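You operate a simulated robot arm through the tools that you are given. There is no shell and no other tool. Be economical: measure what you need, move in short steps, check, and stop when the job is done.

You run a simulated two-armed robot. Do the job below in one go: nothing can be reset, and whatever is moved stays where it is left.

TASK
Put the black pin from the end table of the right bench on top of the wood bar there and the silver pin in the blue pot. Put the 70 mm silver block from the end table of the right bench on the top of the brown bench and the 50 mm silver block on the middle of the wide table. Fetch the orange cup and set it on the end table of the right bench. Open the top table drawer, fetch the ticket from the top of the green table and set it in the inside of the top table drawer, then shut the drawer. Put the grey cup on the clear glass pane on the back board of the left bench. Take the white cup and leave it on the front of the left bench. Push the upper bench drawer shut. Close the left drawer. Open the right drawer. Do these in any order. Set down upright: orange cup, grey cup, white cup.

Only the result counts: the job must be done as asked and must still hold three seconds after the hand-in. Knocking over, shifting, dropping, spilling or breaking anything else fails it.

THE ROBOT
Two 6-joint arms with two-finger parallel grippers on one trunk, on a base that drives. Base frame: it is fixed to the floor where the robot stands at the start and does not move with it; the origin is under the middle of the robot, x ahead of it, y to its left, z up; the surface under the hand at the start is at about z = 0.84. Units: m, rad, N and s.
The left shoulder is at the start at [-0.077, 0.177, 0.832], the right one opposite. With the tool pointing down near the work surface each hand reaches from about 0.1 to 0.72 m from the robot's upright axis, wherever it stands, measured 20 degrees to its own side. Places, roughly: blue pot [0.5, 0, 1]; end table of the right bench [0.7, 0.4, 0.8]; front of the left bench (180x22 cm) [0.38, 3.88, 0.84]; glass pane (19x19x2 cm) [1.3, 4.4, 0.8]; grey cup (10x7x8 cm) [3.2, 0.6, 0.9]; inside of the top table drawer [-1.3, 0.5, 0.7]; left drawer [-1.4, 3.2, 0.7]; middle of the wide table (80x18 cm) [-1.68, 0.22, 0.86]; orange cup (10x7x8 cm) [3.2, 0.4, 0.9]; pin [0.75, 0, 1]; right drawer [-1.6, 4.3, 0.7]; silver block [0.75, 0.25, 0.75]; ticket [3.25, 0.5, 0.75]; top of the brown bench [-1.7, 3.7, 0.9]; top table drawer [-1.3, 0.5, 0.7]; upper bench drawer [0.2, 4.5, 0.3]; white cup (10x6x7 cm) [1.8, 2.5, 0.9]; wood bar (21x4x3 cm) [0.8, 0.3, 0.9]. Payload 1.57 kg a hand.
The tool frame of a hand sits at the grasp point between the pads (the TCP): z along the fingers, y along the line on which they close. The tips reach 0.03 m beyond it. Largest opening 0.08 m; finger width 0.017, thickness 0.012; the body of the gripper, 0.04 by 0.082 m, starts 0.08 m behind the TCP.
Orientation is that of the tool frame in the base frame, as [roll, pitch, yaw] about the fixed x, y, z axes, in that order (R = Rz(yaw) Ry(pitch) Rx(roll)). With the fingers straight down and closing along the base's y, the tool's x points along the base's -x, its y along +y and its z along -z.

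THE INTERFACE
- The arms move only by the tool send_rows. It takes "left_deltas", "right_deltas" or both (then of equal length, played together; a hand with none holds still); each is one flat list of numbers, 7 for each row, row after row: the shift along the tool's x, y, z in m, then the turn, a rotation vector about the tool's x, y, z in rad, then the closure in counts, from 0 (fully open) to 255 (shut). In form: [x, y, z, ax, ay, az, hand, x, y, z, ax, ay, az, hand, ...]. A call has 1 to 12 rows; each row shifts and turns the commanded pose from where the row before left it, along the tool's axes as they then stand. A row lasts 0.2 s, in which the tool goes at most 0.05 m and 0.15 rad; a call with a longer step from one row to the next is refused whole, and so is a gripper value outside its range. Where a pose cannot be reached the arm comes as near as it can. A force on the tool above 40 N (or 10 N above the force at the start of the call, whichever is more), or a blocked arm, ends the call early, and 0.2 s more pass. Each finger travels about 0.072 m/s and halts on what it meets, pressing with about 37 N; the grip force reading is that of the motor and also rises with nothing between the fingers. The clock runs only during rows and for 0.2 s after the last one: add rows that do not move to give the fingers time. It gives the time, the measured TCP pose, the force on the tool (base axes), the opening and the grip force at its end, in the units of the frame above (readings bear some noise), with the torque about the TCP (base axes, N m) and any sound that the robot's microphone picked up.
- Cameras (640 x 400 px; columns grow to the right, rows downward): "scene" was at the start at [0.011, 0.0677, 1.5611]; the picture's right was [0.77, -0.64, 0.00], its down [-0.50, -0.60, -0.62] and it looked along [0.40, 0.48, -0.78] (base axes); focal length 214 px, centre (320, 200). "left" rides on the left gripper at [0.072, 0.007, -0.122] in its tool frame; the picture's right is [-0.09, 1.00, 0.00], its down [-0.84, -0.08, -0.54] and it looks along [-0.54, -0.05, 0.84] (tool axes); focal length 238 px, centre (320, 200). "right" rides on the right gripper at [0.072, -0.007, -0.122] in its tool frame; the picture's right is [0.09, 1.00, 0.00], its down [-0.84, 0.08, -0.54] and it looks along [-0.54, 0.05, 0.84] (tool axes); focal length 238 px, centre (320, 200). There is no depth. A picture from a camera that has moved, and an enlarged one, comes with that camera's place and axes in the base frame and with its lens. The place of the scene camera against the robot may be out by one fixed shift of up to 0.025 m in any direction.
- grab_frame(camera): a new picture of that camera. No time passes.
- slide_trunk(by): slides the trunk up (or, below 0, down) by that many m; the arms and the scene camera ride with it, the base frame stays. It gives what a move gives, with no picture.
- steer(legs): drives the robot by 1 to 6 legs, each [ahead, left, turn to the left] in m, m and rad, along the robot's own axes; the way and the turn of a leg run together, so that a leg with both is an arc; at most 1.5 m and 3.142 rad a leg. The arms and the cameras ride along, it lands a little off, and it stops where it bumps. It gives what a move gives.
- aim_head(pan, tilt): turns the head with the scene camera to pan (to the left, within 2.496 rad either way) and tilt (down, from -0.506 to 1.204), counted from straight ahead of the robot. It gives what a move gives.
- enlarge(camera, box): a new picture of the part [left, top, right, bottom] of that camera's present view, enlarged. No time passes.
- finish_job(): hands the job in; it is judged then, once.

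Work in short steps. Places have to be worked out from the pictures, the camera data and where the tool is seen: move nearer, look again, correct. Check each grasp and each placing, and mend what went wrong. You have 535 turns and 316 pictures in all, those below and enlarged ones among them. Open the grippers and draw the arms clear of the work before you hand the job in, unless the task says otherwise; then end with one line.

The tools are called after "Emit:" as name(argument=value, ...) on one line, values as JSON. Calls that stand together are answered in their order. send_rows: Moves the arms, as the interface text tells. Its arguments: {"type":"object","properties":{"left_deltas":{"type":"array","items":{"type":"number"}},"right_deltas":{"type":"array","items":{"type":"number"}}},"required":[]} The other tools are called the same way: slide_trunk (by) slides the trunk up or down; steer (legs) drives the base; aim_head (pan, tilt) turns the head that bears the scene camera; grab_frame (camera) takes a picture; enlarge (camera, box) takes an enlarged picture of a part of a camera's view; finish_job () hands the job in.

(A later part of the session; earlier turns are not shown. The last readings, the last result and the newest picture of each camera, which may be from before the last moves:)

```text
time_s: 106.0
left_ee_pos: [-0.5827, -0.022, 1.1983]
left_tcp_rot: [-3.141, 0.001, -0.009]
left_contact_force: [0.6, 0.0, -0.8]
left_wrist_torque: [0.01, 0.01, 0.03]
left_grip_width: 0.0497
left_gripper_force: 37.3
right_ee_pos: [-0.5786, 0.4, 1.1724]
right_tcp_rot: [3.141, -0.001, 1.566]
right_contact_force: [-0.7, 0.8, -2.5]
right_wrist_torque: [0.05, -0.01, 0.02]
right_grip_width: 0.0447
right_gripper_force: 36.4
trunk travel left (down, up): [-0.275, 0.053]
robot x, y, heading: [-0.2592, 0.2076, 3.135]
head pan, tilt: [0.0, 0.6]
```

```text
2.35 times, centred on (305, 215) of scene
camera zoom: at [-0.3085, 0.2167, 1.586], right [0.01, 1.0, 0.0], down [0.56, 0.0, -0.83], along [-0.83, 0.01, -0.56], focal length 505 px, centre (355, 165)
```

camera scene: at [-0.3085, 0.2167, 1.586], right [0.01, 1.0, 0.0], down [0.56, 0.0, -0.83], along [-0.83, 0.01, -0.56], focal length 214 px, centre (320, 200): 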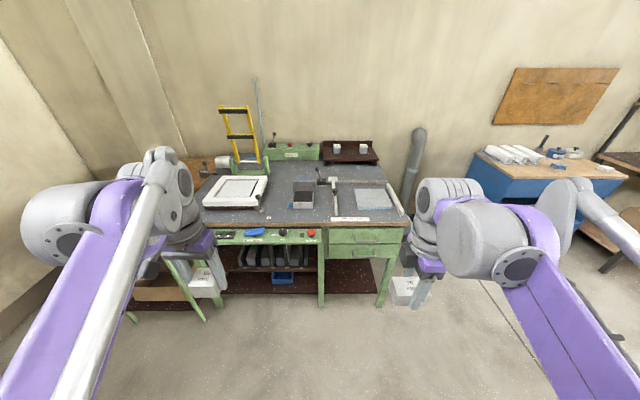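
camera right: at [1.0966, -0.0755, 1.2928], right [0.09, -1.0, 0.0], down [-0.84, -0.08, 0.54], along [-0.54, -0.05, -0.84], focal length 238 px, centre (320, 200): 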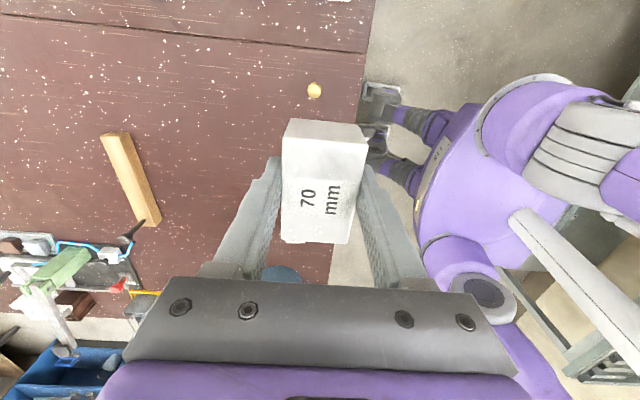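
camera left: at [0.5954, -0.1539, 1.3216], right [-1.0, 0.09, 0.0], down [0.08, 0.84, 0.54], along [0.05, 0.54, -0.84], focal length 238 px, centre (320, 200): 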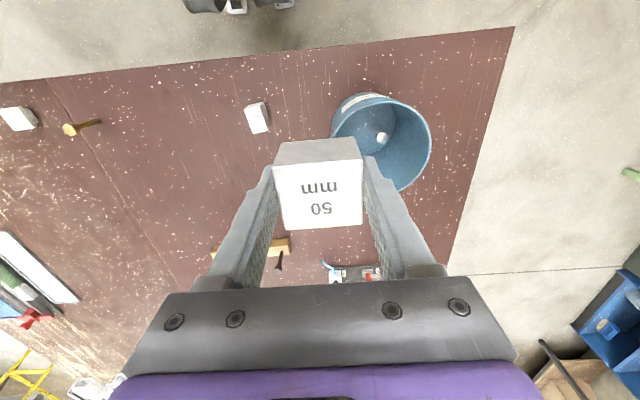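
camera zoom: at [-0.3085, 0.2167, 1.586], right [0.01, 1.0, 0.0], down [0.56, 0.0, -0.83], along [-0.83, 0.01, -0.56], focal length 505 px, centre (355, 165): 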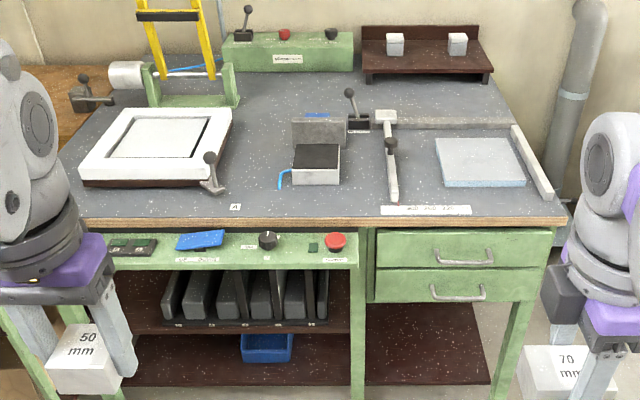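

The top has free room left of the scale, inside the middle strip, around [-1.63,-0.067]. I drive nearer, lined up so the left shoulder faces that spot, and look.

Emit:
steer(legs=[[0.55, 0.1, 0.006]])

Emit:
aim_head(pan=0.0, tilt=0.9)

Emit:
grab_frame(camera="scene")

```text
time_s: 109.2
left_ee_pos: [-1.1303, -0.1206, 1.1983]
left_tcp_rot: [-3.14, 0.0, -0.007]
left_contact_force: [1.1, 0.6, -1.2]
left_wrist_torque: [0.0, 0.0, 0.05]
left_grip_width: 0.0497
left_gripper_force: 37.2
right_ee_pos: [-1.1267, 0.3033, 1.1721]
right_tcp_rot: [-3.141, -0.002, 1.566]
right_contact_force: [-1.0, -0.4, -1.1]
right_wrist_torque: [0.01, -0.01, 0.04]
right_grip_width: 0.0445
right_gripper_force: 37.1
trunk travel left (down, up): [-0.275, 0.053]
robot x, y, heading: [-0.8089, 0.1111, 3.141]
head pan, tilt: [0.0, 0.6]
```

```text
time_s: 110.0
left_ee_pos: [-1.1304, -0.1229, 1.1981]
left_tcp_rot: [3.141, 0.001, -0.007]
left_contact_force: [0.3, -0.4, -1.6]
left_wrist_torque: [0.03, -0.04, -0.02]
left_grip_width: 0.0496
left_gripper_force: 37.1
right_ee_pos: [-1.1258, 0.3023, 1.1713]
right_tcp_rot: [-3.141, -0.001, 1.565]
right_contact_force: [0.0, 0.0, -2.0]
right_wrist_torque: [0.02, -0.02, 0.01]
right_grip_width: 0.0446
right_gripper_force: 37.0
trunk travel left (down, up): [-0.275, 0.053]
robot x, y, heading: [-0.8102, 0.107, 3.134]
head pan, tilt: [0.0, 0.901]
```

```text
256 pictures are left
camera scene: at [-0.8432, 0.1189, 1.5613], right [0.01, 1.0, 0.0], down [0.78, 0.0, -0.62], along [-0.62, 0.0, -0.78], focal length 214 px, centre (320, 200)
```

scene: 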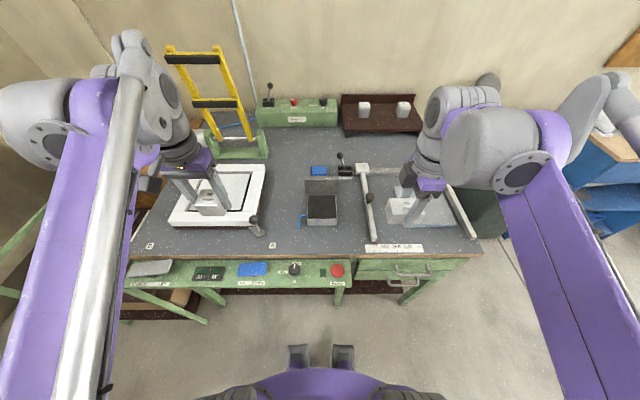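

I drive 0.14 m closer (base front still short of the table).

Emit:
steer(legs=[[0.14, 0, 0.004]])

Emit:
grab_frame(camera="left")

```text
time_s: 111.3
left_ee_pos: [-1.2437, -0.1312, 1.1984]
left_tcp_rot: [-3.14, -0.001, 0.004]
left_contact_force: [0.3, -0.1, -0.9]
left_wrist_torque: [0.01, -0.06, -0.03]
left_grip_width: 0.0493
left_gripper_force: 36.8
right_ee_pos: [-1.2472, 0.2915, 1.1705]
right_tcp_rot: [3.14, -0.002, 1.577]
right_contact_force: [-0.1, 0.0, -1.9]
right_wrist_torque: [0.02, -0.01, -0.01]
right_grip_width: 0.0445
right_gripper_force: 37.2
trunk travel left (down, up): [-0.275, 0.053]
robot x, y, heading: [-0.9275, 0.0996, -3.132]
head pan, tilt: [0.0, 0.901]
stopped in leg 1: the robot was blocked; the commanded pose is now the measured one
```

```text
255 pictures are left
camera left: at [-1.1713, -0.1385, 1.3214], right [-0.09, -1.0, 0.0], down [-0.84, 0.07, 0.54], along [-0.54, 0.05, -0.84], focal length 238 px, centre (320, 200)
```

left: 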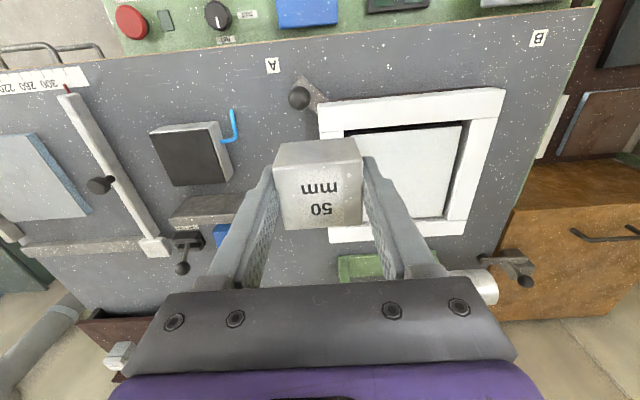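

Blocked at a 0.23 m gap, so reach is tight. I raise the trunk for reach and bring the block over the free spot, staying above everything.

Emit:
slide_trunk(by=0.05)

Emit:
send_rows(left_deltas=[-0.03, -0.0115, 0.01, 0, 0, 0, 255, -0.035, -0.0115, 0.02, 0, 0, 0, 255, -0.035, -0.0115, 0.02, 0, 0, 0, 255, -0.035, -0.0115, 0.02, 0, 0, 0, 255, -0.035, -0.0115, 0.02, 0, 0, 0, 255, -0.035, -0.0115, 0.025, 0, 0, 0, 255, -0.025, 0, 0.03, 0, 0, 0, 255, -0.025, 0, 0.03, 0, 0, 0, 255, -0.025, 0, 0.03, 0, 0, 0, 255, -0.02, 0, 0.025, 0, 0, 0, 255])

Emit:
grab_frame(camera="left")

Emit:
grab_frame(camera="scene")

```text
time_s: 112.2
left_ee_pos: [-1.2424, -0.1329, 1.2465]
left_tcp_rot: [-3.14, -0.001, 0.003]
left_contact_force: [-0.3, 0.6, -1.4]
left_wrist_torque: [-0.01, 0.01, 0.0]
left_grip_width: 0.0494
left_gripper_force: 37.4
right_ee_pos: [-1.2437, 0.2919, 1.221]
right_tcp_rot: [-3.141, -0.002, 1.576]
right_contact_force: [0.4, 0.4, -0.6]
right_wrist_torque: [0.02, -0.01, 0.04]
right_grip_width: 0.0447
right_gripper_force: 36.7
trunk travel left (down, up): [-0.325, 0.003]
robot x, y, heading: [-0.9263, 0.0981, -3.141]
head pan, tilt: [0.0, 0.901]
```

```text
time_s: 114.4
left_ee_pos: [-1.5436, -0.0643, 1.0177]
left_tcp_rot: [-3.138, -0.001, 0.002]
left_contact_force: [0.1, -1.4, -1.6]
left_wrist_torque: [0.01, -0.04, -0.03]
left_grip_width: 0.0495
left_gripper_force: 36.6
right_ee_pos: [-1.2447, 0.2915, 1.2205]
right_tcp_rot: [3.141, -0.003, 1.577]
right_contact_force: [0.0, -0.5, -1.9]
right_wrist_torque: [0.02, -0.04, 0.02]
right_grip_width: 0.045
right_gripper_force: 36.5
trunk travel left (down, up): [-0.325, 0.003]
robot x, y, heading: [-0.9287, 0.1017, -3.133]
head pan, tilt: [0.0, 0.901]
```

```text
254 pictures are left
camera left: at [-1.4695, -0.0712, 1.1402], right [-0.09, -1.0, 0.0], down [-0.84, 0.07, 0.54], along [-0.54, 0.05, -0.84], focal length 238 px, centre (320, 200)
```

left: 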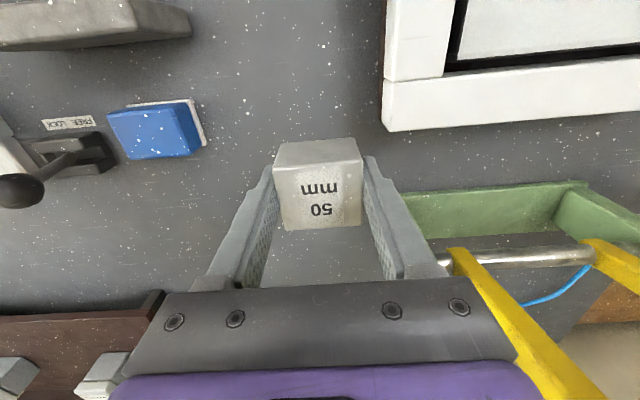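

```text
253 pictures are left
camera scene: at [-0.9565, 0.1099, 1.6142], right [0.0, 1.0, 0.0], down [0.78, 0.0, -0.62], along [-0.62, 0.0, -0.78], focal length 214 px, centre (320, 200)
```

scene: 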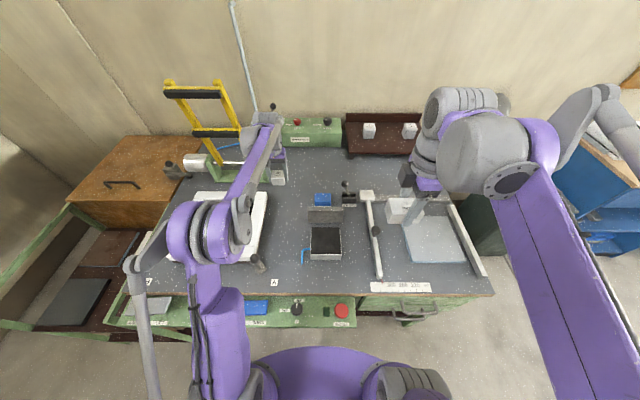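

Clear space below. I lower to z≈0.905 at x≈-1.60.

Emit:
send_rows(left_deltas=[-0.015, -0.004, 0.025, 0, 0, 0, 255, -0.015, -0.004, 0.025, 0, 0, 0, 255, -0.013, -0.004, 0.025, 0, 0, 0, 255, -0.012, 0, 0.025, 0, 0, 0, 255, -0.004, 0, 0.01, 0, 0, 0, 255])

Emit:
grab_frame(camera="left")

```text
time_s: 115.6
left_ee_pos: [-1.6017, -0.0512, 0.9077]
left_tcp_rot: [-3.14, -0.001, 0.004]
left_contact_force: [0.0, 0.1, -0.5]
left_wrist_torque: [0.0, 0.01, 0.01]
left_grip_width: 0.0497
left_gripper_force: 36.6
right_ee_pos: [-1.2427, 0.2911, 1.2206]
right_tcp_rot: [-3.142, -0.002, 1.576]
right_contact_force: [0.2, -0.1, -2.1]
right_wrist_torque: [0.03, 0.0, 0.01]
right_grip_width: 0.0444
right_gripper_force: 36.6
trunk travel left (down, up): [-0.325, 0.003]
robot x, y, heading: [-0.925, 0.102, -3.138]
head pan, tilt: [0.0, 0.901]
```

```text
252 pictures are left
camera left: at [-1.5278, -0.0592, 1.0306], right [-0.09, -1.0, 0.0], down [-0.84, 0.07, 0.54], along [-0.54, 0.05, -0.84], focal length 238 px, centre (320, 200)
```

left: 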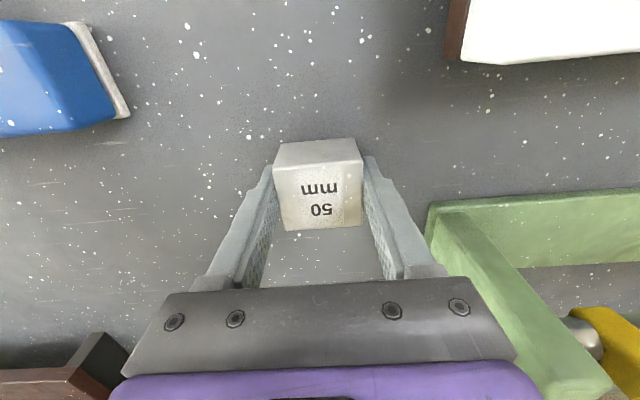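

I creep down to contact, then release a little.

Emit:
send_rows(left_deltas=[0, 0, 0.006, 0, 0, 0, 255, 0, 0, 0.002, 0, 0, 0, 255, 0, 0, 0.002, 0, 0, 0, 255, 0, 0, 0.002, 0, 0, 0, 255, 0, 0, 0.002, 0, 0, 0, 255])

```text
time_s: 116.8
left_ee_pos: [-1.6007, -0.0527, 0.8942]
left_tcp_rot: [-3.139, -0.001, 0.005]
left_contact_force: [-0.9, -0.9, 1.4]
left_wrist_torque: [-0.04, 0.05, -0.01]
left_grip_width: 0.0494
left_gripper_force: 37.4
right_ee_pos: [-1.2435, 0.291, 1.2215]
right_tcp_rot: [-3.142, -0.001, 1.576]
right_contact_force: [-0.2, 0.4, -2.3]
right_wrist_torque: [-0.02, 0.02, -0.03]
right_grip_width: 0.0449
right_gripper_force: 36.7
trunk travel left (down, up): [-0.325, 0.003]
robot x, y, heading: [-0.9271, 0.1027, -3.138]
head pan, tilt: [0.0, 0.901]
```

Emit:
send_rows(left_deltas=[0, 0, 0.002, 0, 0, 0, 255, 0, 0, 0.001, 0, 0, 0, 255])

```text
time_s: 117.4
left_ee_pos: [-1.6001, -0.0528, 0.894]
left_tcp_rot: [3.141, 0.003, 0.004]
left_contact_force: [-7.4, -2.0, 28.2]
left_wrist_torque: [-0.06, 0.02, 0.02]
left_grip_width: 0.0496
left_gripper_force: 36.8
right_ee_pos: [-1.2418, 0.2924, 1.2232]
right_tcp_rot: [-3.137, -0.003, 1.575]
right_contact_force: [0.2, 0.1, -2.2]
right_wrist_torque: [0.03, -0.03, 0.02]
right_grip_width: 0.0448
right_gripper_force: 36.9
trunk travel left (down, up): [-0.325, 0.003]
robot x, y, heading: [-0.927, 0.1005, -3.136]
head pan, tilt: [0.0, 0.901]
```

Contact. I ease up, open to about 62 mm, and rise above the block.

Emit:
send_rows(left_deltas=[0, 0, -0.002, 0, 0, 0, 255, 0, 0, 0, 0, 0, 0, 60, 0, 0, 0, 0, 0, 0, 60, 0, 0, -0.02, 0, 0, 0, 60, 0.005, 0, -0.03, 0, 0, 0, 60, 0.02, 0, -0.02, 0, 0, 0, 255, 0.03, 0, 0, 0, 0, 0, 255, 0, 0, 0, 0, 0, 0, 255, 0, 0, 0, 0, 0, 0, 255])

Emit:
grab_frame(camera="left")

```text
time_s: 119.4
left_ee_pos: [-1.546, -0.0522, 0.9637]
left_tcp_rot: [-3.139, 0.0, 0.004]
left_contact_force: [-0.6, 0.2, 0.3]
left_wrist_torque: [0.0, 0.02, 0.01]
left_grip_width: 0.0
left_gripper_force: 21.4
right_ee_pos: [-1.2435, 0.2913, 1.2231]
right_tcp_rot: [-3.142, -0.001, 1.576]
right_contact_force: [0.3, 0.4, -1.4]
right_wrist_torque: [0.01, 0.01, 0.0]
right_grip_width: 0.0445
right_gripper_force: 37.0
trunk travel left (down, up): [-0.325, 0.003]
robot x, y, heading: [-0.9292, 0.1019, -3.135]
head pan, tilt: [0.0, 0.901]
```

```text
251 pictures are left
camera left: at [-1.4721, -0.0598, 1.0871], right [-0.09, -1.0, 0.0], down [-0.84, 0.07, 0.54], along [-0.54, 0.05, -0.84], focal length 238 px, centre (320, 200)
```

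left: 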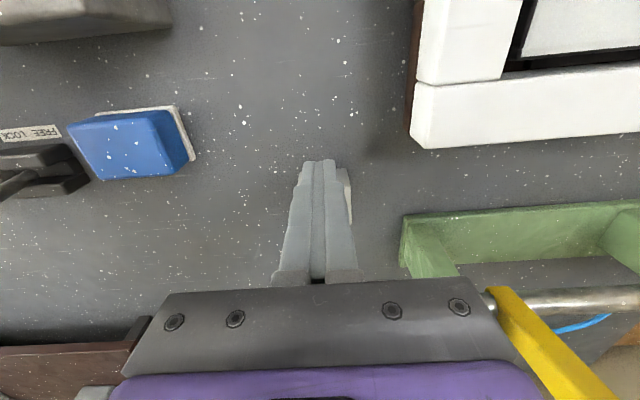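

I lower the closed fingers behind the block and push it about 4 cm further in, so it is well inside the middle strip.

Emit:
send_rows(left_deltas=[0, 0, 0.035, 0, 0, 0, 255, 0, 0, 0.03, 0, 0, 0, 255, -0.015, 0, 0, 0, 0, 0, 255, -0.01, 0, 0, 0, 0, 0, 255, -0.01, 0, 0, 0, 0, 0, 255, -0.01, 0, 0, 0, 0, 0, 255, -0.01, 0, 0, 0, 0, 0, 255, -0.01, 0, 0, 0, 0, 0, 255, -0.005, 0, 0, 0, 0, 0, 255])

Emit:
grab_frame(camera="left")

```text
time_s: 121.4
left_ee_pos: [-1.6169, -0.0539, 0.8969]
left_tcp_rot: [-3.139, -0.001, 0.004]
left_contact_force: [-0.1, 0.7, -0.4]
left_wrist_torque: [0.0, -0.02, 0.0]
left_grip_width: 0.0
left_gripper_force: 21.3
right_ee_pos: [-1.2432, 0.2916, 1.2208]
right_tcp_rot: [3.14, -0.002, 1.576]
right_contact_force: [0.2, 0.2, -1.1]
right_wrist_torque: [-0.03, -0.02, -0.01]
right_grip_width: 0.0447
right_gripper_force: 37.5
trunk travel left (down, up): [-0.325, 0.003]
robot x, y, heading: [-0.93, 0.0977, -3.137]
head pan, tilt: [0.0, 0.901]
```

```text
250 pictures are left
camera left: at [-1.5429, -0.0597, 1.0214], right [-0.09, -1.0, 0.0], down [-0.84, 0.07, 0.54], along [-0.54, 0.05, -0.84], focal length 238 px, centre (320, 200)
```

left: 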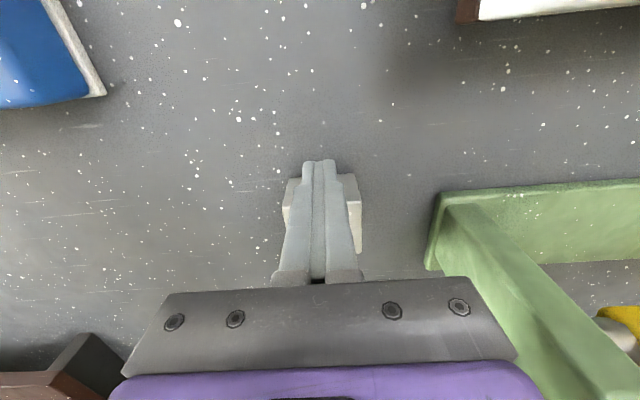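

The block has been pushed to about x=-1.65. I retreat the left hand and check from above.

Emit:
send_rows(left_deltas=[0.015, 0, 0, 0, 0, 0, 255, 0.02, 0, -0.02, 0, 0, 0, 255, 0.02, 0, -0.04, 0, 0, 0, 200, 0.02, 0, -0.04, 0, 0, 0, 100, 0.03, 0, -0.03, 0, 0, 0, 0, 0.04, 0.01, -0.03, 0, 0, 0, 0, 0.04, 0.01, -0.02, 0, 0, 0, 0, 0.04, 0.01, -0.02, 0, 0, 0, 0, 0.04, 0.01, -0.02, 0, 0, 0, 0, 0.04, 0.01, -0.02, 0, 0, 0, 0, 0.04, 0.01, 0, 0, 0, 0, 0])

Emit:
grab_frame(camera="scene")

```text
refused: row 6 steps farther than a row can; nothing moved
```

```text
249 pictures are left
camera scene: at [-0.9554, 0.1101, 1.6142], right [-0.01, 1.0, 0.0], down [0.78, 0.0, -0.62], along [-0.62, 0.0, -0.78], focal length 214 px, centre (320, 200)
```

scene: 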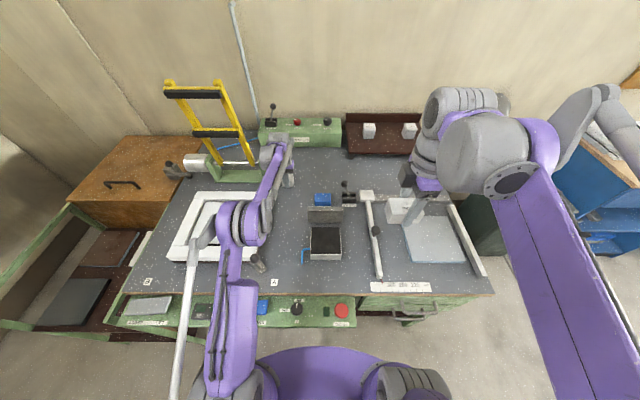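

Emit:
send_rows(left_deltas=[0.015, 0, 0, 0, 0, 0, 255, 0.02, 0, -0.02, 0, 0, 0, 255, 0.02, 0, -0.04, 0, 0, 0, 200, 0.02, 0, -0.04, 0, 0, 0, 100, 0.03, 0, -0.03, 0, 0, 0, 0, 0.035, 0.01, -0.025, 0, 0, 0, 0, 0.035, 0.01, -0.02, 0, 0, 0, 0, 0.035, 0.01, -0.02, 0, 0, 0, 0, 0.035, 0.01, -0.02, 0, 0, 0, 0, 0.035, 0.01, -0.02, 0, 0, 0, 0, 0.035, 0.01, 0, 0, 0, 0, 0])

Emit:
grab_frame(camera="left")

Emit:
grab_frame(camera="scene")

```text
time_s: 123.8
left_ee_pos: [-1.2993, -0.1117, 1.1341]
left_tcp_rot: [-3.139, 0.0, 0.001]
left_contact_force: [0.9, 0.4, 0.0]
left_wrist_torque: [0.03, -0.02, 0.0]
left_grip_width: 0.0801
left_gripper_force: 0.1
right_ee_pos: [-1.2423, 0.2911, 1.2215]
right_tcp_rot: [-3.141, -0.001, 1.574]
right_contact_force: [0.9, -0.3, -1.3]
right_wrist_torque: [0.02, 0.03, 0.01]
right_grip_width: 0.0445
right_gripper_force: 37.0
trunk travel left (down, up): [-0.325, 0.003]
robot x, y, heading: [-0.9315, 0.1006, -3.137]
head pan, tilt: [0.0, 0.901]
```

```text
248 pictures are left
camera left: at [-1.2259, -0.1194, 1.2566], right [-0.09, -1.0, 0.0], down [-0.84, 0.07, 0.54], along [-0.54, 0.05, -0.84], focal length 238 px, centre (320, 200)
```

left: 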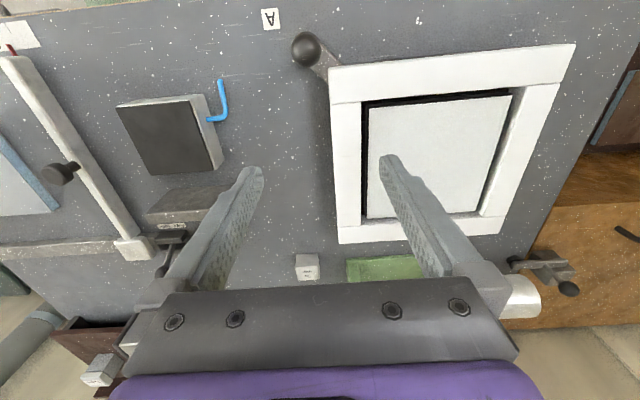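

```text
247 pictures are left
camera scene: at [-0.9539, 0.11, 1.6142], right [-0.01, 1.0, 0.0], down [0.78, 0.0, -0.62], along [-0.62, 0.0, -0.78], focal length 214 px, centre (320, 200)
```

scene: 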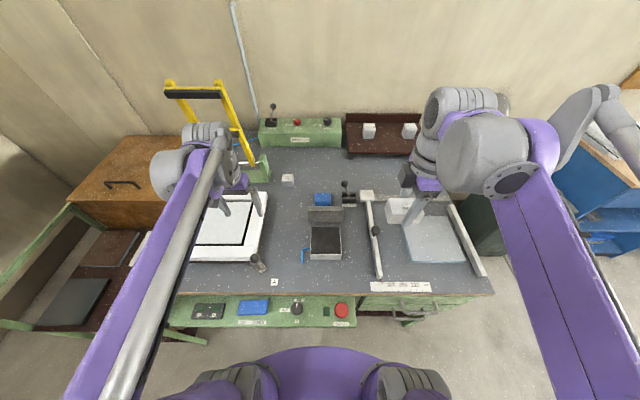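

The 50 mm block stands in the middle strip. Next the brown bench: I lower the trunk back, back off and sidestep along the aisle toward y≈3.5.

Emit:
slide_trunk(by=-0.05)

Emit:
steer(legs=[[-0.45, 0, 0], [0, -1.4, 0]])

Emit:
aim_head(pan=-0.7, tilt=0.5)

Emit:
grab_frame(camera="scene")

```text
time_s: 124.7
left_ee_pos: [-1.3018, -0.1113, 1.0829]
left_tcp_rot: [-3.139, 0.002, 0.005]
left_contact_force: [0.5, -0.4, 0.5]
left_wrist_torque: [0.02, 0.0, -0.01]
left_grip_width: 0.0801
left_gripper_force: 0.1
right_ee_pos: [-1.2433, 0.2916, 1.1722]
right_tcp_rot: [3.141, -0.003, 1.575]
right_contact_force: [0.5, -0.1, -1.9]
right_wrist_torque: [0.03, 0.0, 0.01]
right_grip_width: 0.0448
right_gripper_force: 37.2
trunk travel left (down, up): [-0.275, 0.053]
robot x, y, heading: [-0.9258, 0.1012, -3.137]
head pan, tilt: [0.0, 0.901]
```

```text
time_s: 139.6
left_ee_pos: [-0.86, 1.2959, 1.0831]
left_tcp_rot: [-3.141, 0.002, 0.009]
left_contact_force: [-0.1, 0.5, 0.8]
left_wrist_torque: [0.02, -0.02, 0.0]
left_grip_width: 0.0802
left_gripper_force: 0.1
right_ee_pos: [-0.8055, 1.6981, 1.1719]
right_tcp_rot: [-3.141, -0.001, 1.584]
right_contact_force: [-0.1, 0.0, -2.0]
right_wrist_torque: [0.02, 0.0, -0.01]
right_grip_width: 0.0447
right_gripper_force: 36.8
trunk travel left (down, up): [-0.275, 0.053]
robot x, y, heading: [-0.4857, 1.5059, -3.127]
head pan, tilt: [0.0, 0.901]
```

```text
time_s: 140.6
left_ee_pos: [-0.8594, 1.2938, 1.083]
left_tcp_rot: [-3.139, 0.0, 0.009]
left_contact_force: [-0.3, -0.6, 0.8]
left_wrist_torque: [-0.01, 0.0, 0.0]
left_grip_width: 0.08
left_gripper_force: 0.0
right_ee_pos: [-0.8058, 1.6981, 1.1709]
right_tcp_rot: [-3.14, -0.002, 1.582]
right_contact_force: [0.3, 0.8, -1.6]
right_wrist_torque: [0.0, 0.0, 0.01]
right_grip_width: 0.0446
right_gripper_force: 36.8
trunk travel left (down, up): [-0.275, 0.053]
robot x, y, heading: [-0.4853, 1.5125, -3.13]
head pan, tilt: [-0.7, 0.499]
```

```text
246 pictures are left
camera scene: at [-0.5131, 1.578, 1.5951], right [0.63, 0.77, 0.0], down [0.37, -0.3, -0.88], along [-0.68, 0.56, -0.48], focal length 214 px, centre (320, 200)
```

scene: 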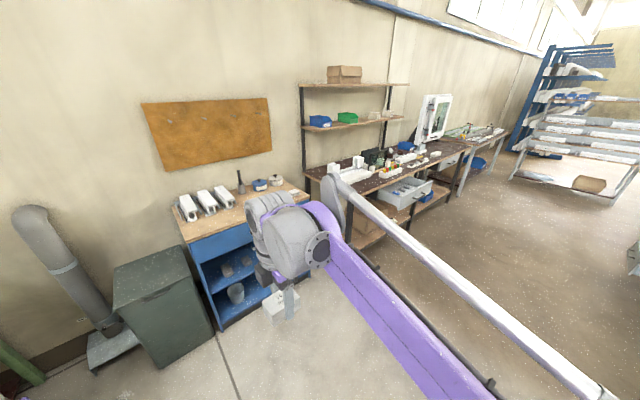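

The brown bench with an open left drawer is ahead to the right. I sidestep another 1.5 m, squaring the heading.

Emit:
steer(legs=[[0, -1.5, -0.01], [0, -0.4, 0]])

Emit:
aim_head(pan=0.0, tilt=0.6)

Emit:
grab_frame(camera="scene")

```text
time_s: 157.8
left_ee_pos: [-0.8592, 3.2261, 1.0838]
left_tcp_rot: [-3.14, -0.001, -0.018]
left_contact_force: [0.3, -0.6, -1.0]
left_wrist_torque: [-0.04, -0.03, 0.0]
left_grip_width: 0.08
left_gripper_force: 0.1
right_ee_pos: [-0.7938, 3.6278, 1.1711]
right_tcp_rot: [3.142, -0.002, 1.557]
right_contact_force: [-0.3, 0.3, -1.3]
right_wrist_torque: [0.0, 0.02, 0.0]
right_grip_width: 0.0445
right_gripper_force: 37.2
trunk travel left (down, up): [-0.275, 0.053]
robot x, y, heading: [-0.4785, 3.427, 3.129]
head pan, tilt: [-0.7, 0.499]
```

```text
time_s: 158.8
left_ee_pos: [-0.8589, 3.2259, 1.0833]
left_tcp_rot: [3.141, -0.001, -0.017]
left_contact_force: [-0.8, -0.1, 0.0]
left_wrist_torque: [-0.02, 0.01, 0.04]
left_grip_width: 0.08
left_gripper_force: 0.0
right_ee_pos: [-0.7938, 3.6279, 1.1718]
right_tcp_rot: [3.142, -0.001, 1.557]
right_contact_force: [0.0, 0.9, -0.7]
right_wrist_torque: [0.05, 0.01, 0.02]
right_grip_width: 0.0446
right_gripper_force: 37.4
trunk travel left (down, up): [-0.275, 0.053]
robot x, y, heading: [-0.4806, 3.4333, 3.122]
head pan, tilt: [0.0, 0.6]
```

```text
245 pictures are left
camera scene: at [-0.5246, 3.4419, 1.586], right [0.02, 1.0, 0.0], down [0.56, -0.01, -0.83], along [-0.83, 0.01, -0.56], focal length 214 px, centre (320, 200)
```

scene: 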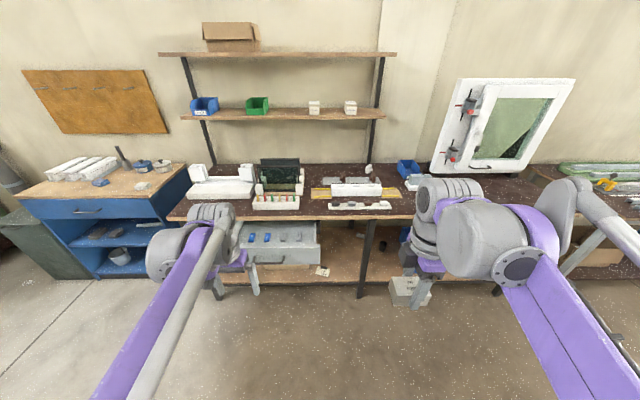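

Emit:
enlarge(camera="scene", box=[160, 140, 420, 310])

Emit:
aim_head(pan=-0.7, tilt=0.6)

Emit:
grab_frame(camera="scene")

```text
2.35 times, centred on (290, 225) of scene
camera zoom: at [-0.5246, 3.4419, 1.586], right [0.02, 1.0, 0.0], down [0.56, -0.01, -0.83], along [-0.83, 0.01, -0.56], focal length 505 px, centre (391, 141)
```

zoom: 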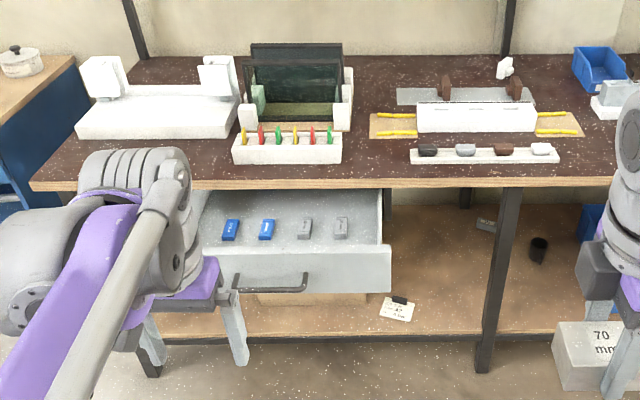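

```text
time_s: 159.9
left_ee_pos: [-0.8591, 3.2268, 1.0823]
left_tcp_rot: [-3.14, 0.001, -0.017]
left_contact_force: [0.4, -1.0, -0.1]
left_wrist_torque: [-0.01, 0.0, 0.0]
left_grip_width: 0.08
left_gripper_force: 0.0
right_ee_pos: [-0.7939, 3.6289, 1.171]
right_tcp_rot: [3.14, -0.001, 1.557]
right_contact_force: [-0.4, -0.8, -1.7]
right_wrist_torque: [-0.02, -0.02, -0.01]
right_grip_width: 0.0447
right_gripper_force: 37.5
trunk travel left (down, up): [-0.275, 0.053]
robot x, y, heading: [-0.4807, 3.4305, 3.12]
head pan, tilt: [-0.7, 0.6]
```

```text
243 pictures are left
camera scene: at [-0.5031, 3.4984, 1.586], right [0.65, 0.76, 0.0], down [0.43, -0.37, -0.83], along [-0.62, 0.54, -0.56], focal length 214 px, centre (320, 200)
```

scene: 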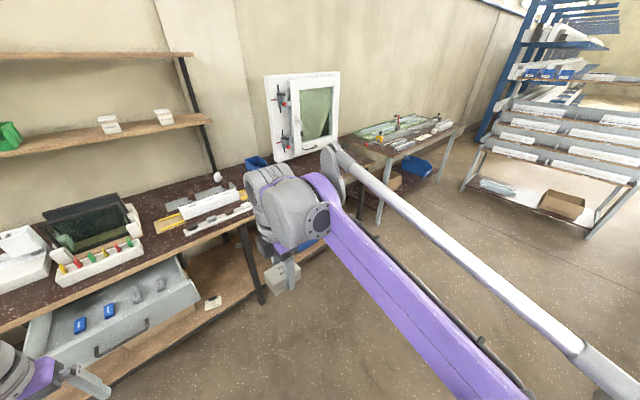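

I look at the open left drawer with the left hand camera.

Emit:
grab_frame(camera="left")

```text
242 pictures are left
camera left: at [-0.7857, 3.2177, 1.2066], right [-0.11, -0.99, 0.0], down [-0.84, 0.09, 0.54], along [-0.54, 0.06, -0.84], focal length 238 px, centre (320, 200)
```

left: 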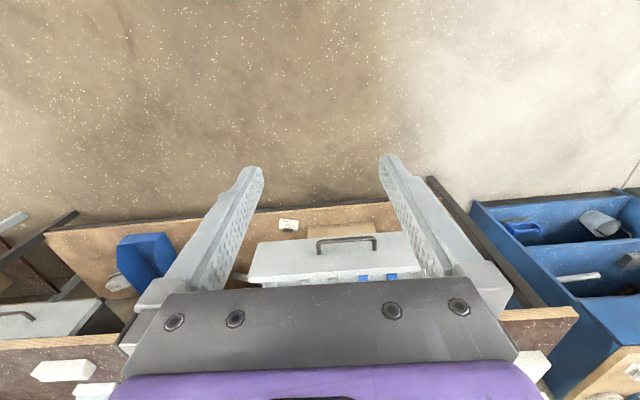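

The handle is at about [-1.22,3.2,0.765], the panel around x≈-1.25, open by ~13 cm. I turn the left hand to point forward (−x) with fingers shut, to push the panel beside the handle.

Emit:
send_rows(left_deltas=[0.01, 0, 0, 0, -0.143, 0, 255, 0, 0, 0, 0, -0.143, 0, 255, 0, 0, 0, 0, -0.143, 0, 255, 0, 0, 0, 0, -0.143, 0, 255, 0, 0, 0, 0, -0.143, 0, 255, 0, 0, 0, 0, -0.143, 0, 255, 0, 0, 0, 0, -0.143, 0, 255, 0, 0, 0, 0, -0.143, 0, 255, 0, 0, 0, 0, -0.143, 0, 255, 0, 0, 0, 0, -0.143, 0, 255, 0, 0, 0, 0, -0.141, 0, 255])

Emit:
grab_frame(camera="left")

```text
time_s: 162.3
left_ee_pos: [-0.8487, 3.2262, 1.0822]
left_tcp_rot: [2.128, 1.565, -1.028]
left_contact_force: [0.9, -0.2, 0.3]
left_wrist_torque: [0.02, 0.0, 0.0]
left_grip_width: 0.0001
left_gripper_force: 21.2
right_ee_pos: [-0.7948, 3.6283, 1.1718]
right_tcp_rot: [3.14, -0.002, 1.555]
right_contact_force: [0.8, 1.0, -1.7]
right_wrist_torque: [0.0, -0.01, -0.02]
right_grip_width: 0.0446
right_gripper_force: 37.0
trunk travel left (down, up): [-0.275, 0.053]
robot x, y, heading: [-0.482, 3.4329, 3.129]
head pan, tilt: [-0.7, 0.6]
```

```text
241 pictures are left
camera left: at [-0.7259, 3.2163, 1.0122], right [-0.02, -1.0, 0.1], down [0.54, 0.07, 0.84], along [-0.84, 0.07, 0.54], focal length 238 px, centre (320, 200)
```

left: 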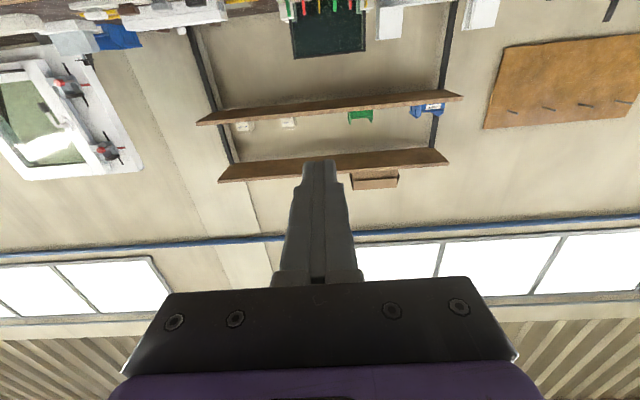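

The hand now points at the bench. I lower it to z≈0.77 at y≈3.34, clear of everything, then drive nearer.

Emit:
send_rows(left_deltas=[0.039, -0.014, 0, 0, 0, 0, 255, 0.039, -0.014, 0, 0, 0, 0, 255, 0.039, -0.014, 0, 0, 0, 0, 255, 0.039, -0.014, 0, 0, 0, 0, 255, 0.039, -0.014, 0, 0, 0, 0, 255, 0.039, -0.014, 0, 0, 0, 0, 255, 0.039, -0.014, 0, 0, 0, 0, 255, 0.039, -0.014, 0, 0, 0, 0, 255])

Emit:
steer(legs=[[0.2, 0, 0.01]])

Emit:
aim_head(pan=0.1, tilt=0.9)

Emit:
grab_frame(camera="scene")

```text
time_s: 164.1
left_ee_pos: [-0.8481, 3.2545, 0.9985]
left_tcp_rot: [-2.697, 1.566, 0.423]
left_contact_force: [-0.5, 1.0, 0.4]
left_wrist_torque: [-0.03, -0.01, 0.01]
left_grip_width: 0.0
left_gripper_force: 21.6
left hand out of reach, approached as far as the arm can: row 3, 4, 5, 6, 7, 8
right_ee_pos: [-0.7945, 3.6293, 1.1716]
right_tcp_rot: [-3.142, -0.002, 1.557]
right_contact_force: [-1.0, -0.2, -0.9]
right_wrist_torque: [0.01, -0.02, 0.02]
right_grip_width: 0.0447
right_gripper_force: 36.7
trunk travel left (down, up): [-0.275, 0.053]
robot x, y, heading: [-0.4794, 3.4304, 3.126]
head pan, tilt: [-0.7, 0.6]
```

```text
time_s: 165.7
left_ee_pos: [-1.0452, 3.2524, 0.9978]
left_tcp_rot: [-2.731, 1.567, 0.4]
left_contact_force: [0.9, -0.5, 0.2]
left_wrist_torque: [0.03, 0.0, 0.0]
left_grip_width: 0.0
left_gripper_force: 20.9
right_ee_pos: [-0.996, 3.6269, 1.1711]
right_tcp_rot: [-3.14, -0.002, 1.569]
right_contact_force: [-0.5, -0.8, -2.3]
right_wrist_torque: [-0.02, -0.01, -0.03]
right_grip_width: 0.0444
right_gripper_force: 37.5
trunk travel left (down, up): [-0.275, 0.053]
robot x, y, heading: [-0.6791, 3.4343, 3.136]
head pan, tilt: [-0.7, 0.6]
```

```text
time_s: 166.8
left_ee_pos: [-1.0462, 3.2531, 0.9983]
left_tcp_rot: [-2.723, 1.567, 0.406]
left_contact_force: [0.0, -0.9, -0.3]
left_wrist_torque: [0.0, -0.01, 0.0]
left_grip_width: 0.0
left_gripper_force: 21.6
right_ee_pos: [-0.9965, 3.6269, 1.1714]
right_tcp_rot: [3.141, -0.002, 1.567]
right_contact_force: [1.2, -0.8, -2.2]
right_wrist_torque: [-0.03, 0.01, 0.0]
right_grip_width: 0.0446
right_gripper_force: 37.7
trunk travel left (down, up): [-0.275, 0.053]
robot x, y, heading: [-0.6815, 3.4355, 3.132]
head pan, tilt: [0.099, 0.901]
```

```text
240 pictures are left
camera scene: at [-0.7109, 3.4355, 1.5613], right [-0.1, 1.0, 0.0], down [0.78, 0.07, -0.62], along [-0.62, -0.06, -0.78], focal length 214 px, centre (320, 200)
```

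scene: 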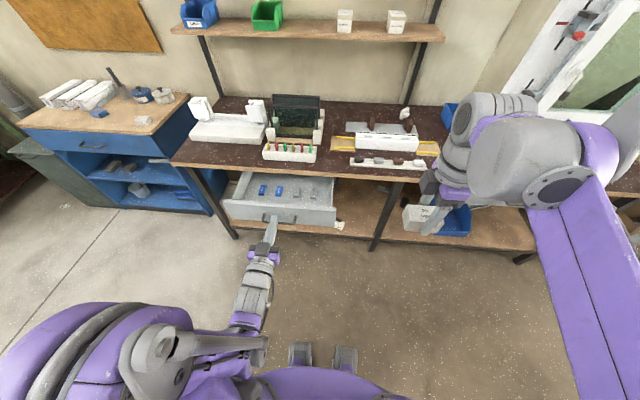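

Lowering is limited by folding, so I use the trunk: down 0.225, then shift the hand to y≈3.34.

Emit:
slide_trunk(by=-0.225)

Emit:
send_rows(left_deltas=[0, -0.025, 0.01, 0, 0, 0, 255, 0, -0.03, 0.01, 0, 0, 0, 255, 0, -0.03, 0.01, 0, 0, 0, 255])

Emit:
grab_frame(camera="scene")

```text
time_s: 169.2
left_ee_pos: [-1.0554, 3.2503, 0.7526]
left_tcp_rot: [-3.093, 1.534, 0.027]
left_contact_force: [0.6, 0.0, 1.1]
left_wrist_torque: [-0.01, -0.02, 0.0]
left_grip_width: 0.0001
left_gripper_force: 20.9
right_ee_pos: [-0.9947, 3.6269, 0.9466]
right_tcp_rot: [3.141, -0.001, 1.567]
right_contact_force: [0.8, -0.1, -1.8]
right_wrist_torque: [0.02, 0.03, 0.03]
right_grip_width: 0.0445
right_gripper_force: 36.5
trunk travel left (down, up): [-0.05, 0.278]
robot x, y, heading: [-0.6787, 3.4328, 3.136]
head pan, tilt: [0.099, 0.901]
```

```text
time_s: 170.0
left_ee_pos: [-1.0569, 3.2859, 0.7224]
left_tcp_rot: [-3.037, 1.396, 0.008]
left_contact_force: [-0.2, 0.8, 0.7]
left_wrist_torque: [-0.04, -0.01, -0.01]
left_grip_width: 0.0
left_gripper_force: 21.0
left hand out of reach, approached as far as the arm can: row 1, 2, 3
right_ee_pos: [-0.9964, 3.6273, 0.9474]
right_tcp_rot: [-3.142, -0.002, 1.566]
right_contact_force: [0.5, 0.4, -2.2]
right_wrist_torque: [0.0, 0.03, 0.02]
right_grip_width: 0.0447
right_gripper_force: 37.0
trunk travel left (down, up): [-0.05, 0.278]
robot x, y, heading: [-0.6816, 3.4359, 3.141]
head pan, tilt: [0.099, 0.901]
```

```text
239 pictures are left
camera scene: at [-0.7503, 3.4356, 1.3272], right [-0.1, 1.0, 0.0], down [0.78, 0.08, -0.62], along [-0.62, -0.06, -0.78], focal length 214 px, centre (320, 200)
```

scene: 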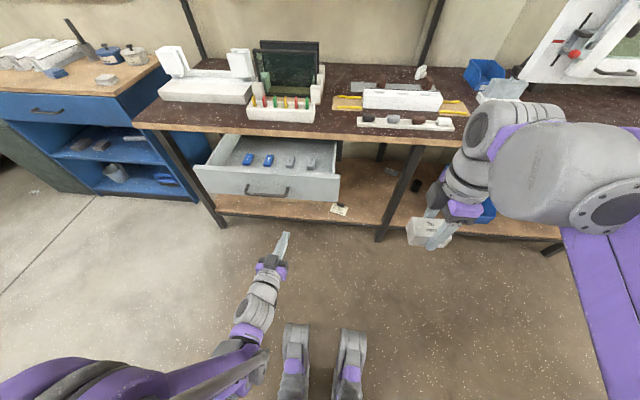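

The hand is at [-1.057,3.286,0.722] pointing nearly level. I extend toward the panel below and right of the handle.

Emit:
send_rows(left_deltas=[-0.01, -0.01, 0.03, 0, 0, 0, 255, -0.01, -0.01, 0.03, 0, 0, 0, 255, -0.006, 0, 0.03, 0, 0, 0, 255, -0.006, 0, 0.03, 0, 0, 0, 255])

Emit:
grab_frame(camera="scene")

```text
time_s: 171.0
left_ee_pos: [-1.1872, 3.2972, 0.7604]
left_tcp_rot: [2.211, 1.408, -1.033]
left_contact_force: [-0.1, -0.5, 0.0]
left_wrist_torque: [-0.02, 0.01, -0.02]
left_grip_width: 0.0
left_gripper_force: 21.7
left hand out of reach, approached as far as the arm can: row 1, 2, 3
right_ee_pos: [-0.9951, 3.6263, 0.9452]
right_tcp_rot: [3.141, -0.002, 1.567]
right_contact_force: [-0.5, 0.2, -1.8]
right_wrist_torque: [0.03, 0.03, -0.04]
right_grip_width: 0.0447
right_gripper_force: 36.4
trunk travel left (down, up): [-0.05, 0.278]
robot x, y, heading: [-0.6747, 3.4297, 3.135]
head pan, tilt: [0.099, 0.901]
```

```text
238 pictures are left
camera scene: at [-0.7507, 3.4356, 1.3271], right [-0.1, 1.0, 0.0], down [0.78, 0.08, -0.62], along [-0.62, -0.06, -0.78], focal length 214 px, centre (320, 200)
```

scene: 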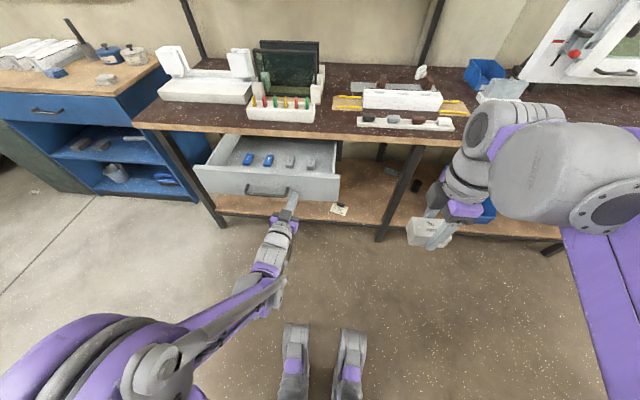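

The tip is just before the panel. I push forward in steps; the call will stop itself on the end stop.

Emit:
send_rows(left_deltas=[-0.002, 0, 0.025, 0, 0, 0, 255, -0.002, 0, 0.025, 0, 0, 0, 255, -0.002, 0, 0.025, 0, 0, 0, 255, -0.002, 0, 0.025, 0, 0, 0, 255])

Emit:
grab_frame(camera="scene")

```text
time_s: 172.0
left_ee_pos: [-1.2871, 3.3072, 0.7588]
left_tcp_rot: [2.225, 1.408, -1.029]
left_contact_force: [-0.6, 0.4, 0.1]
left_wrist_torque: [0.02, -0.03, 0.02]
left_grip_width: 0.0001
left_gripper_force: 21.2
right_ee_pos: [-0.9963, 3.627, 0.9459]
right_tcp_rot: [3.14, -0.002, 1.569]
right_contact_force: [0.3, -0.3, -1.8]
right_wrist_torque: [0.0, -0.02, -0.02]
right_grip_width: 0.0448
right_gripper_force: 37.2
trunk travel left (down, up): [-0.05, 0.278]
robot x, y, heading: [-0.6799, 3.4336, 3.14]
head pan, tilt: [0.099, 0.901]
```

```text
237 pictures are left
camera scene: at [-0.7507, 3.4357, 1.3271], right [-0.1, 1.0, 0.0], down [0.78, 0.08, -0.62], along [-0.62, -0.06, -0.78], focal length 214 px, centre (320, 200)
```

scene: 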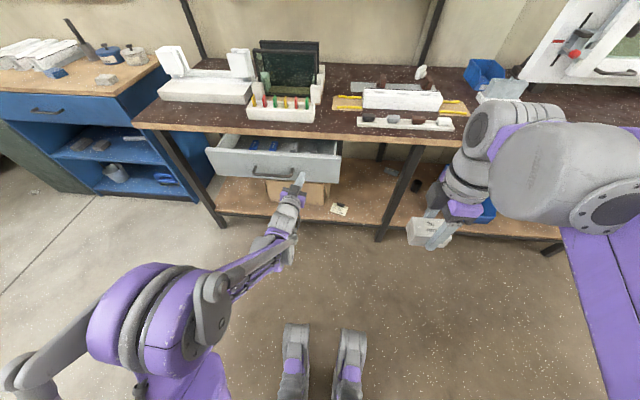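

It slides in smoothly. I keep pushing.

Emit:
send_rows(left_deltas=[-0.002, 0, 0.02, 0, 0, 0, 255, -0.002, 0, 0.02, 0, 0, 0, 255, -0.002, 0, 0.02, 0, 0, 0, 255, -0.002, 0, 0.02, 0, 0, 0, 255, -0.002, 0, 0.015, 0, 0, 0, 255])

Emit:
grab_frame(camera="scene")

```text
time_s: 173.2
left_ee_pos: [-1.3823, 3.3136, 0.7591]
left_tcp_rot: [2.225, 1.407, -1.026]
left_contact_force: [0.2, -0.4, 0.3]
left_wrist_torque: [0.02, -0.01, -0.02]
left_grip_width: 0.0001
left_gripper_force: 21.5
left hand out of reach, approached as far as the arm can: row 5
right_ee_pos: [-0.9958, 3.6265, 0.9462]
right_tcp_rot: [3.141, -0.002, 1.568]
right_contact_force: [0.2, -0.5, -2.4]
right_wrist_torque: [-0.03, -0.02, 0.01]
right_grip_width: 0.0445
right_gripper_force: 36.7
trunk travel left (down, up): [-0.05, 0.278]
robot x, y, heading: [-0.6784, 3.4312, 3.134]
head pan, tilt: [0.099, 0.901]
```

```text
236 pictures are left
camera scene: at [-0.7505, 3.4356, 1.3271], right [-0.1, 1.0, 0.0], down [0.78, 0.08, -0.62], along [-0.62, -0.06, -0.78], focal length 214 px, centre (320, 200)
```

scene: 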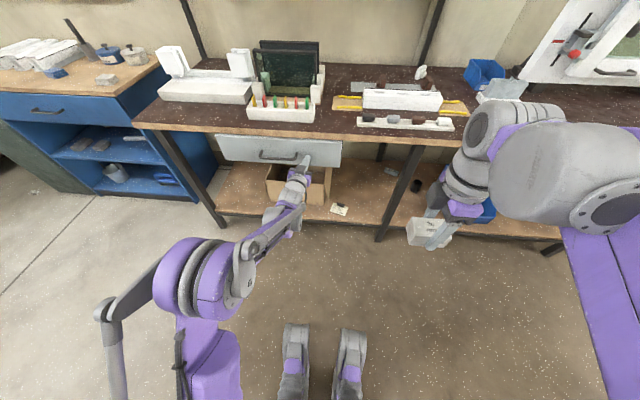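

Out of arm reach; I retract 6 cm, drive 0.1 m nearer and push on.

Emit:
send_rows(left_deltas=[0, 0, -0.03, 0, 0, 0, 255, 0, 0, -0.04, 0, 0, 0, 255, 0, 0, -0.04, 0, 0, 0, 255])

Emit:
steer(legs=[[0.1, 0, 0]])

Emit:
send_rows(left_deltas=[-0.002, 0, 0.02, 0, 0, 0, 255, -0.001, 0, 0.01, 0, 0, 0, 255, -0.001, 0, 0.01, 0, 0, 0, 255, -0.001, 0, 0.01, 0, 0, 0, 255, -0.001, 0, 0.01, 0, 0, 0, 255, -0.001, 0, 0.01, 0, 0, 0, 255])

Emit:
grab_frame(camera="scene")

```text
time_s: 174.0
left_ee_pos: [-1.2721, 3.3026, 0.7689]
left_tcp_rot: [2.212, 1.408, -1.034]
left_contact_force: [0.6, 0.2, 0.6]
left_wrist_torque: [-0.02, -0.03, -0.01]
left_grip_width: 0.0001
left_gripper_force: 21.3
right_ee_pos: [-0.9946, 3.6262, 0.9458]
right_tcp_rot: [3.141, -0.002, 1.567]
right_contact_force: [0.4, -0.4, -2.7]
right_wrist_torque: [-0.03, 0.03, -0.02]
right_grip_width: 0.0448
right_gripper_force: 36.8
trunk travel left (down, up): [-0.05, 0.278]
robot x, y, heading: [-0.6795, 3.4349, 3.14]
head pan, tilt: [0.099, 0.901]
```

```text
time_s: 175.2
left_ee_pos: [-1.3728, 3.3022, 0.768]
left_tcp_rot: [2.22, 1.41, -1.029]
left_contact_force: [-0.6, 0.6, -0.1]
left_wrist_torque: [0.01, -0.02, -0.04]
left_grip_width: 0.0
left_gripper_force: 21.4
right_ee_pos: [-1.0946, 3.6255, 0.9456]
right_tcp_rot: [3.141, -0.002, 1.568]
right_contact_force: [-0.4, -0.1, -1.5]
right_wrist_torque: [0.01, 0.01, 0.01]
right_grip_width: 0.0445
right_gripper_force: 36.3
trunk travel left (down, up): [-0.05, 0.278]
robot x, y, heading: [-0.7786, 3.4364, 3.141]
head pan, tilt: [0.099, 0.901]
```

```text
time_s: 175.9
left_ee_pos: [-1.4004, 3.3048, 0.769]
left_tcp_rot: [2.224, 1.406, -1.025]
left_contact_force: [17.1, -0.4, 5.6]
left_wrist_torque: [-0.04, 0.31, 0.12]
left_grip_width: 0.0
left_gripper_force: 21.4
right_ee_pos: [-1.0916, 3.6259, 0.9463]
right_tcp_rot: [-3.139, 0.0, 1.568]
right_contact_force: [-0.1, 0.1, -1.8]
right_wrist_torque: [0.0, 0.02, 0.0]
right_grip_width: 0.0446
right_gripper_force: 37.3
trunk travel left (down, up): [-0.05, 0.278]
robot x, y, heading: [-0.7808, 3.4297, 3.134]
head pan, tilt: [0.099, 0.901]
stopped in row 3 (left hand): the force on the tool passed its limit at 51 N (the readings are from after the stop); the commanded pose is now the measured one
```

```text
235 pictures are left
camera scene: at [-0.8469, 3.436, 1.3274], right [-0.1, 1.0, 0.0], down [0.78, 0.08, -0.62], along [-0.62, -0.06, -0.78], focal length 214 px, centre (320, 200)
```

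scene: 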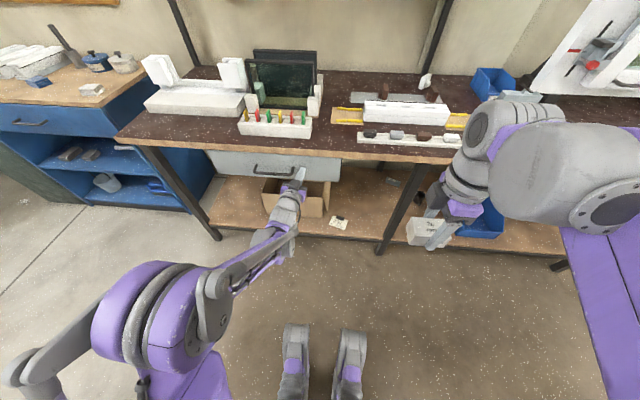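

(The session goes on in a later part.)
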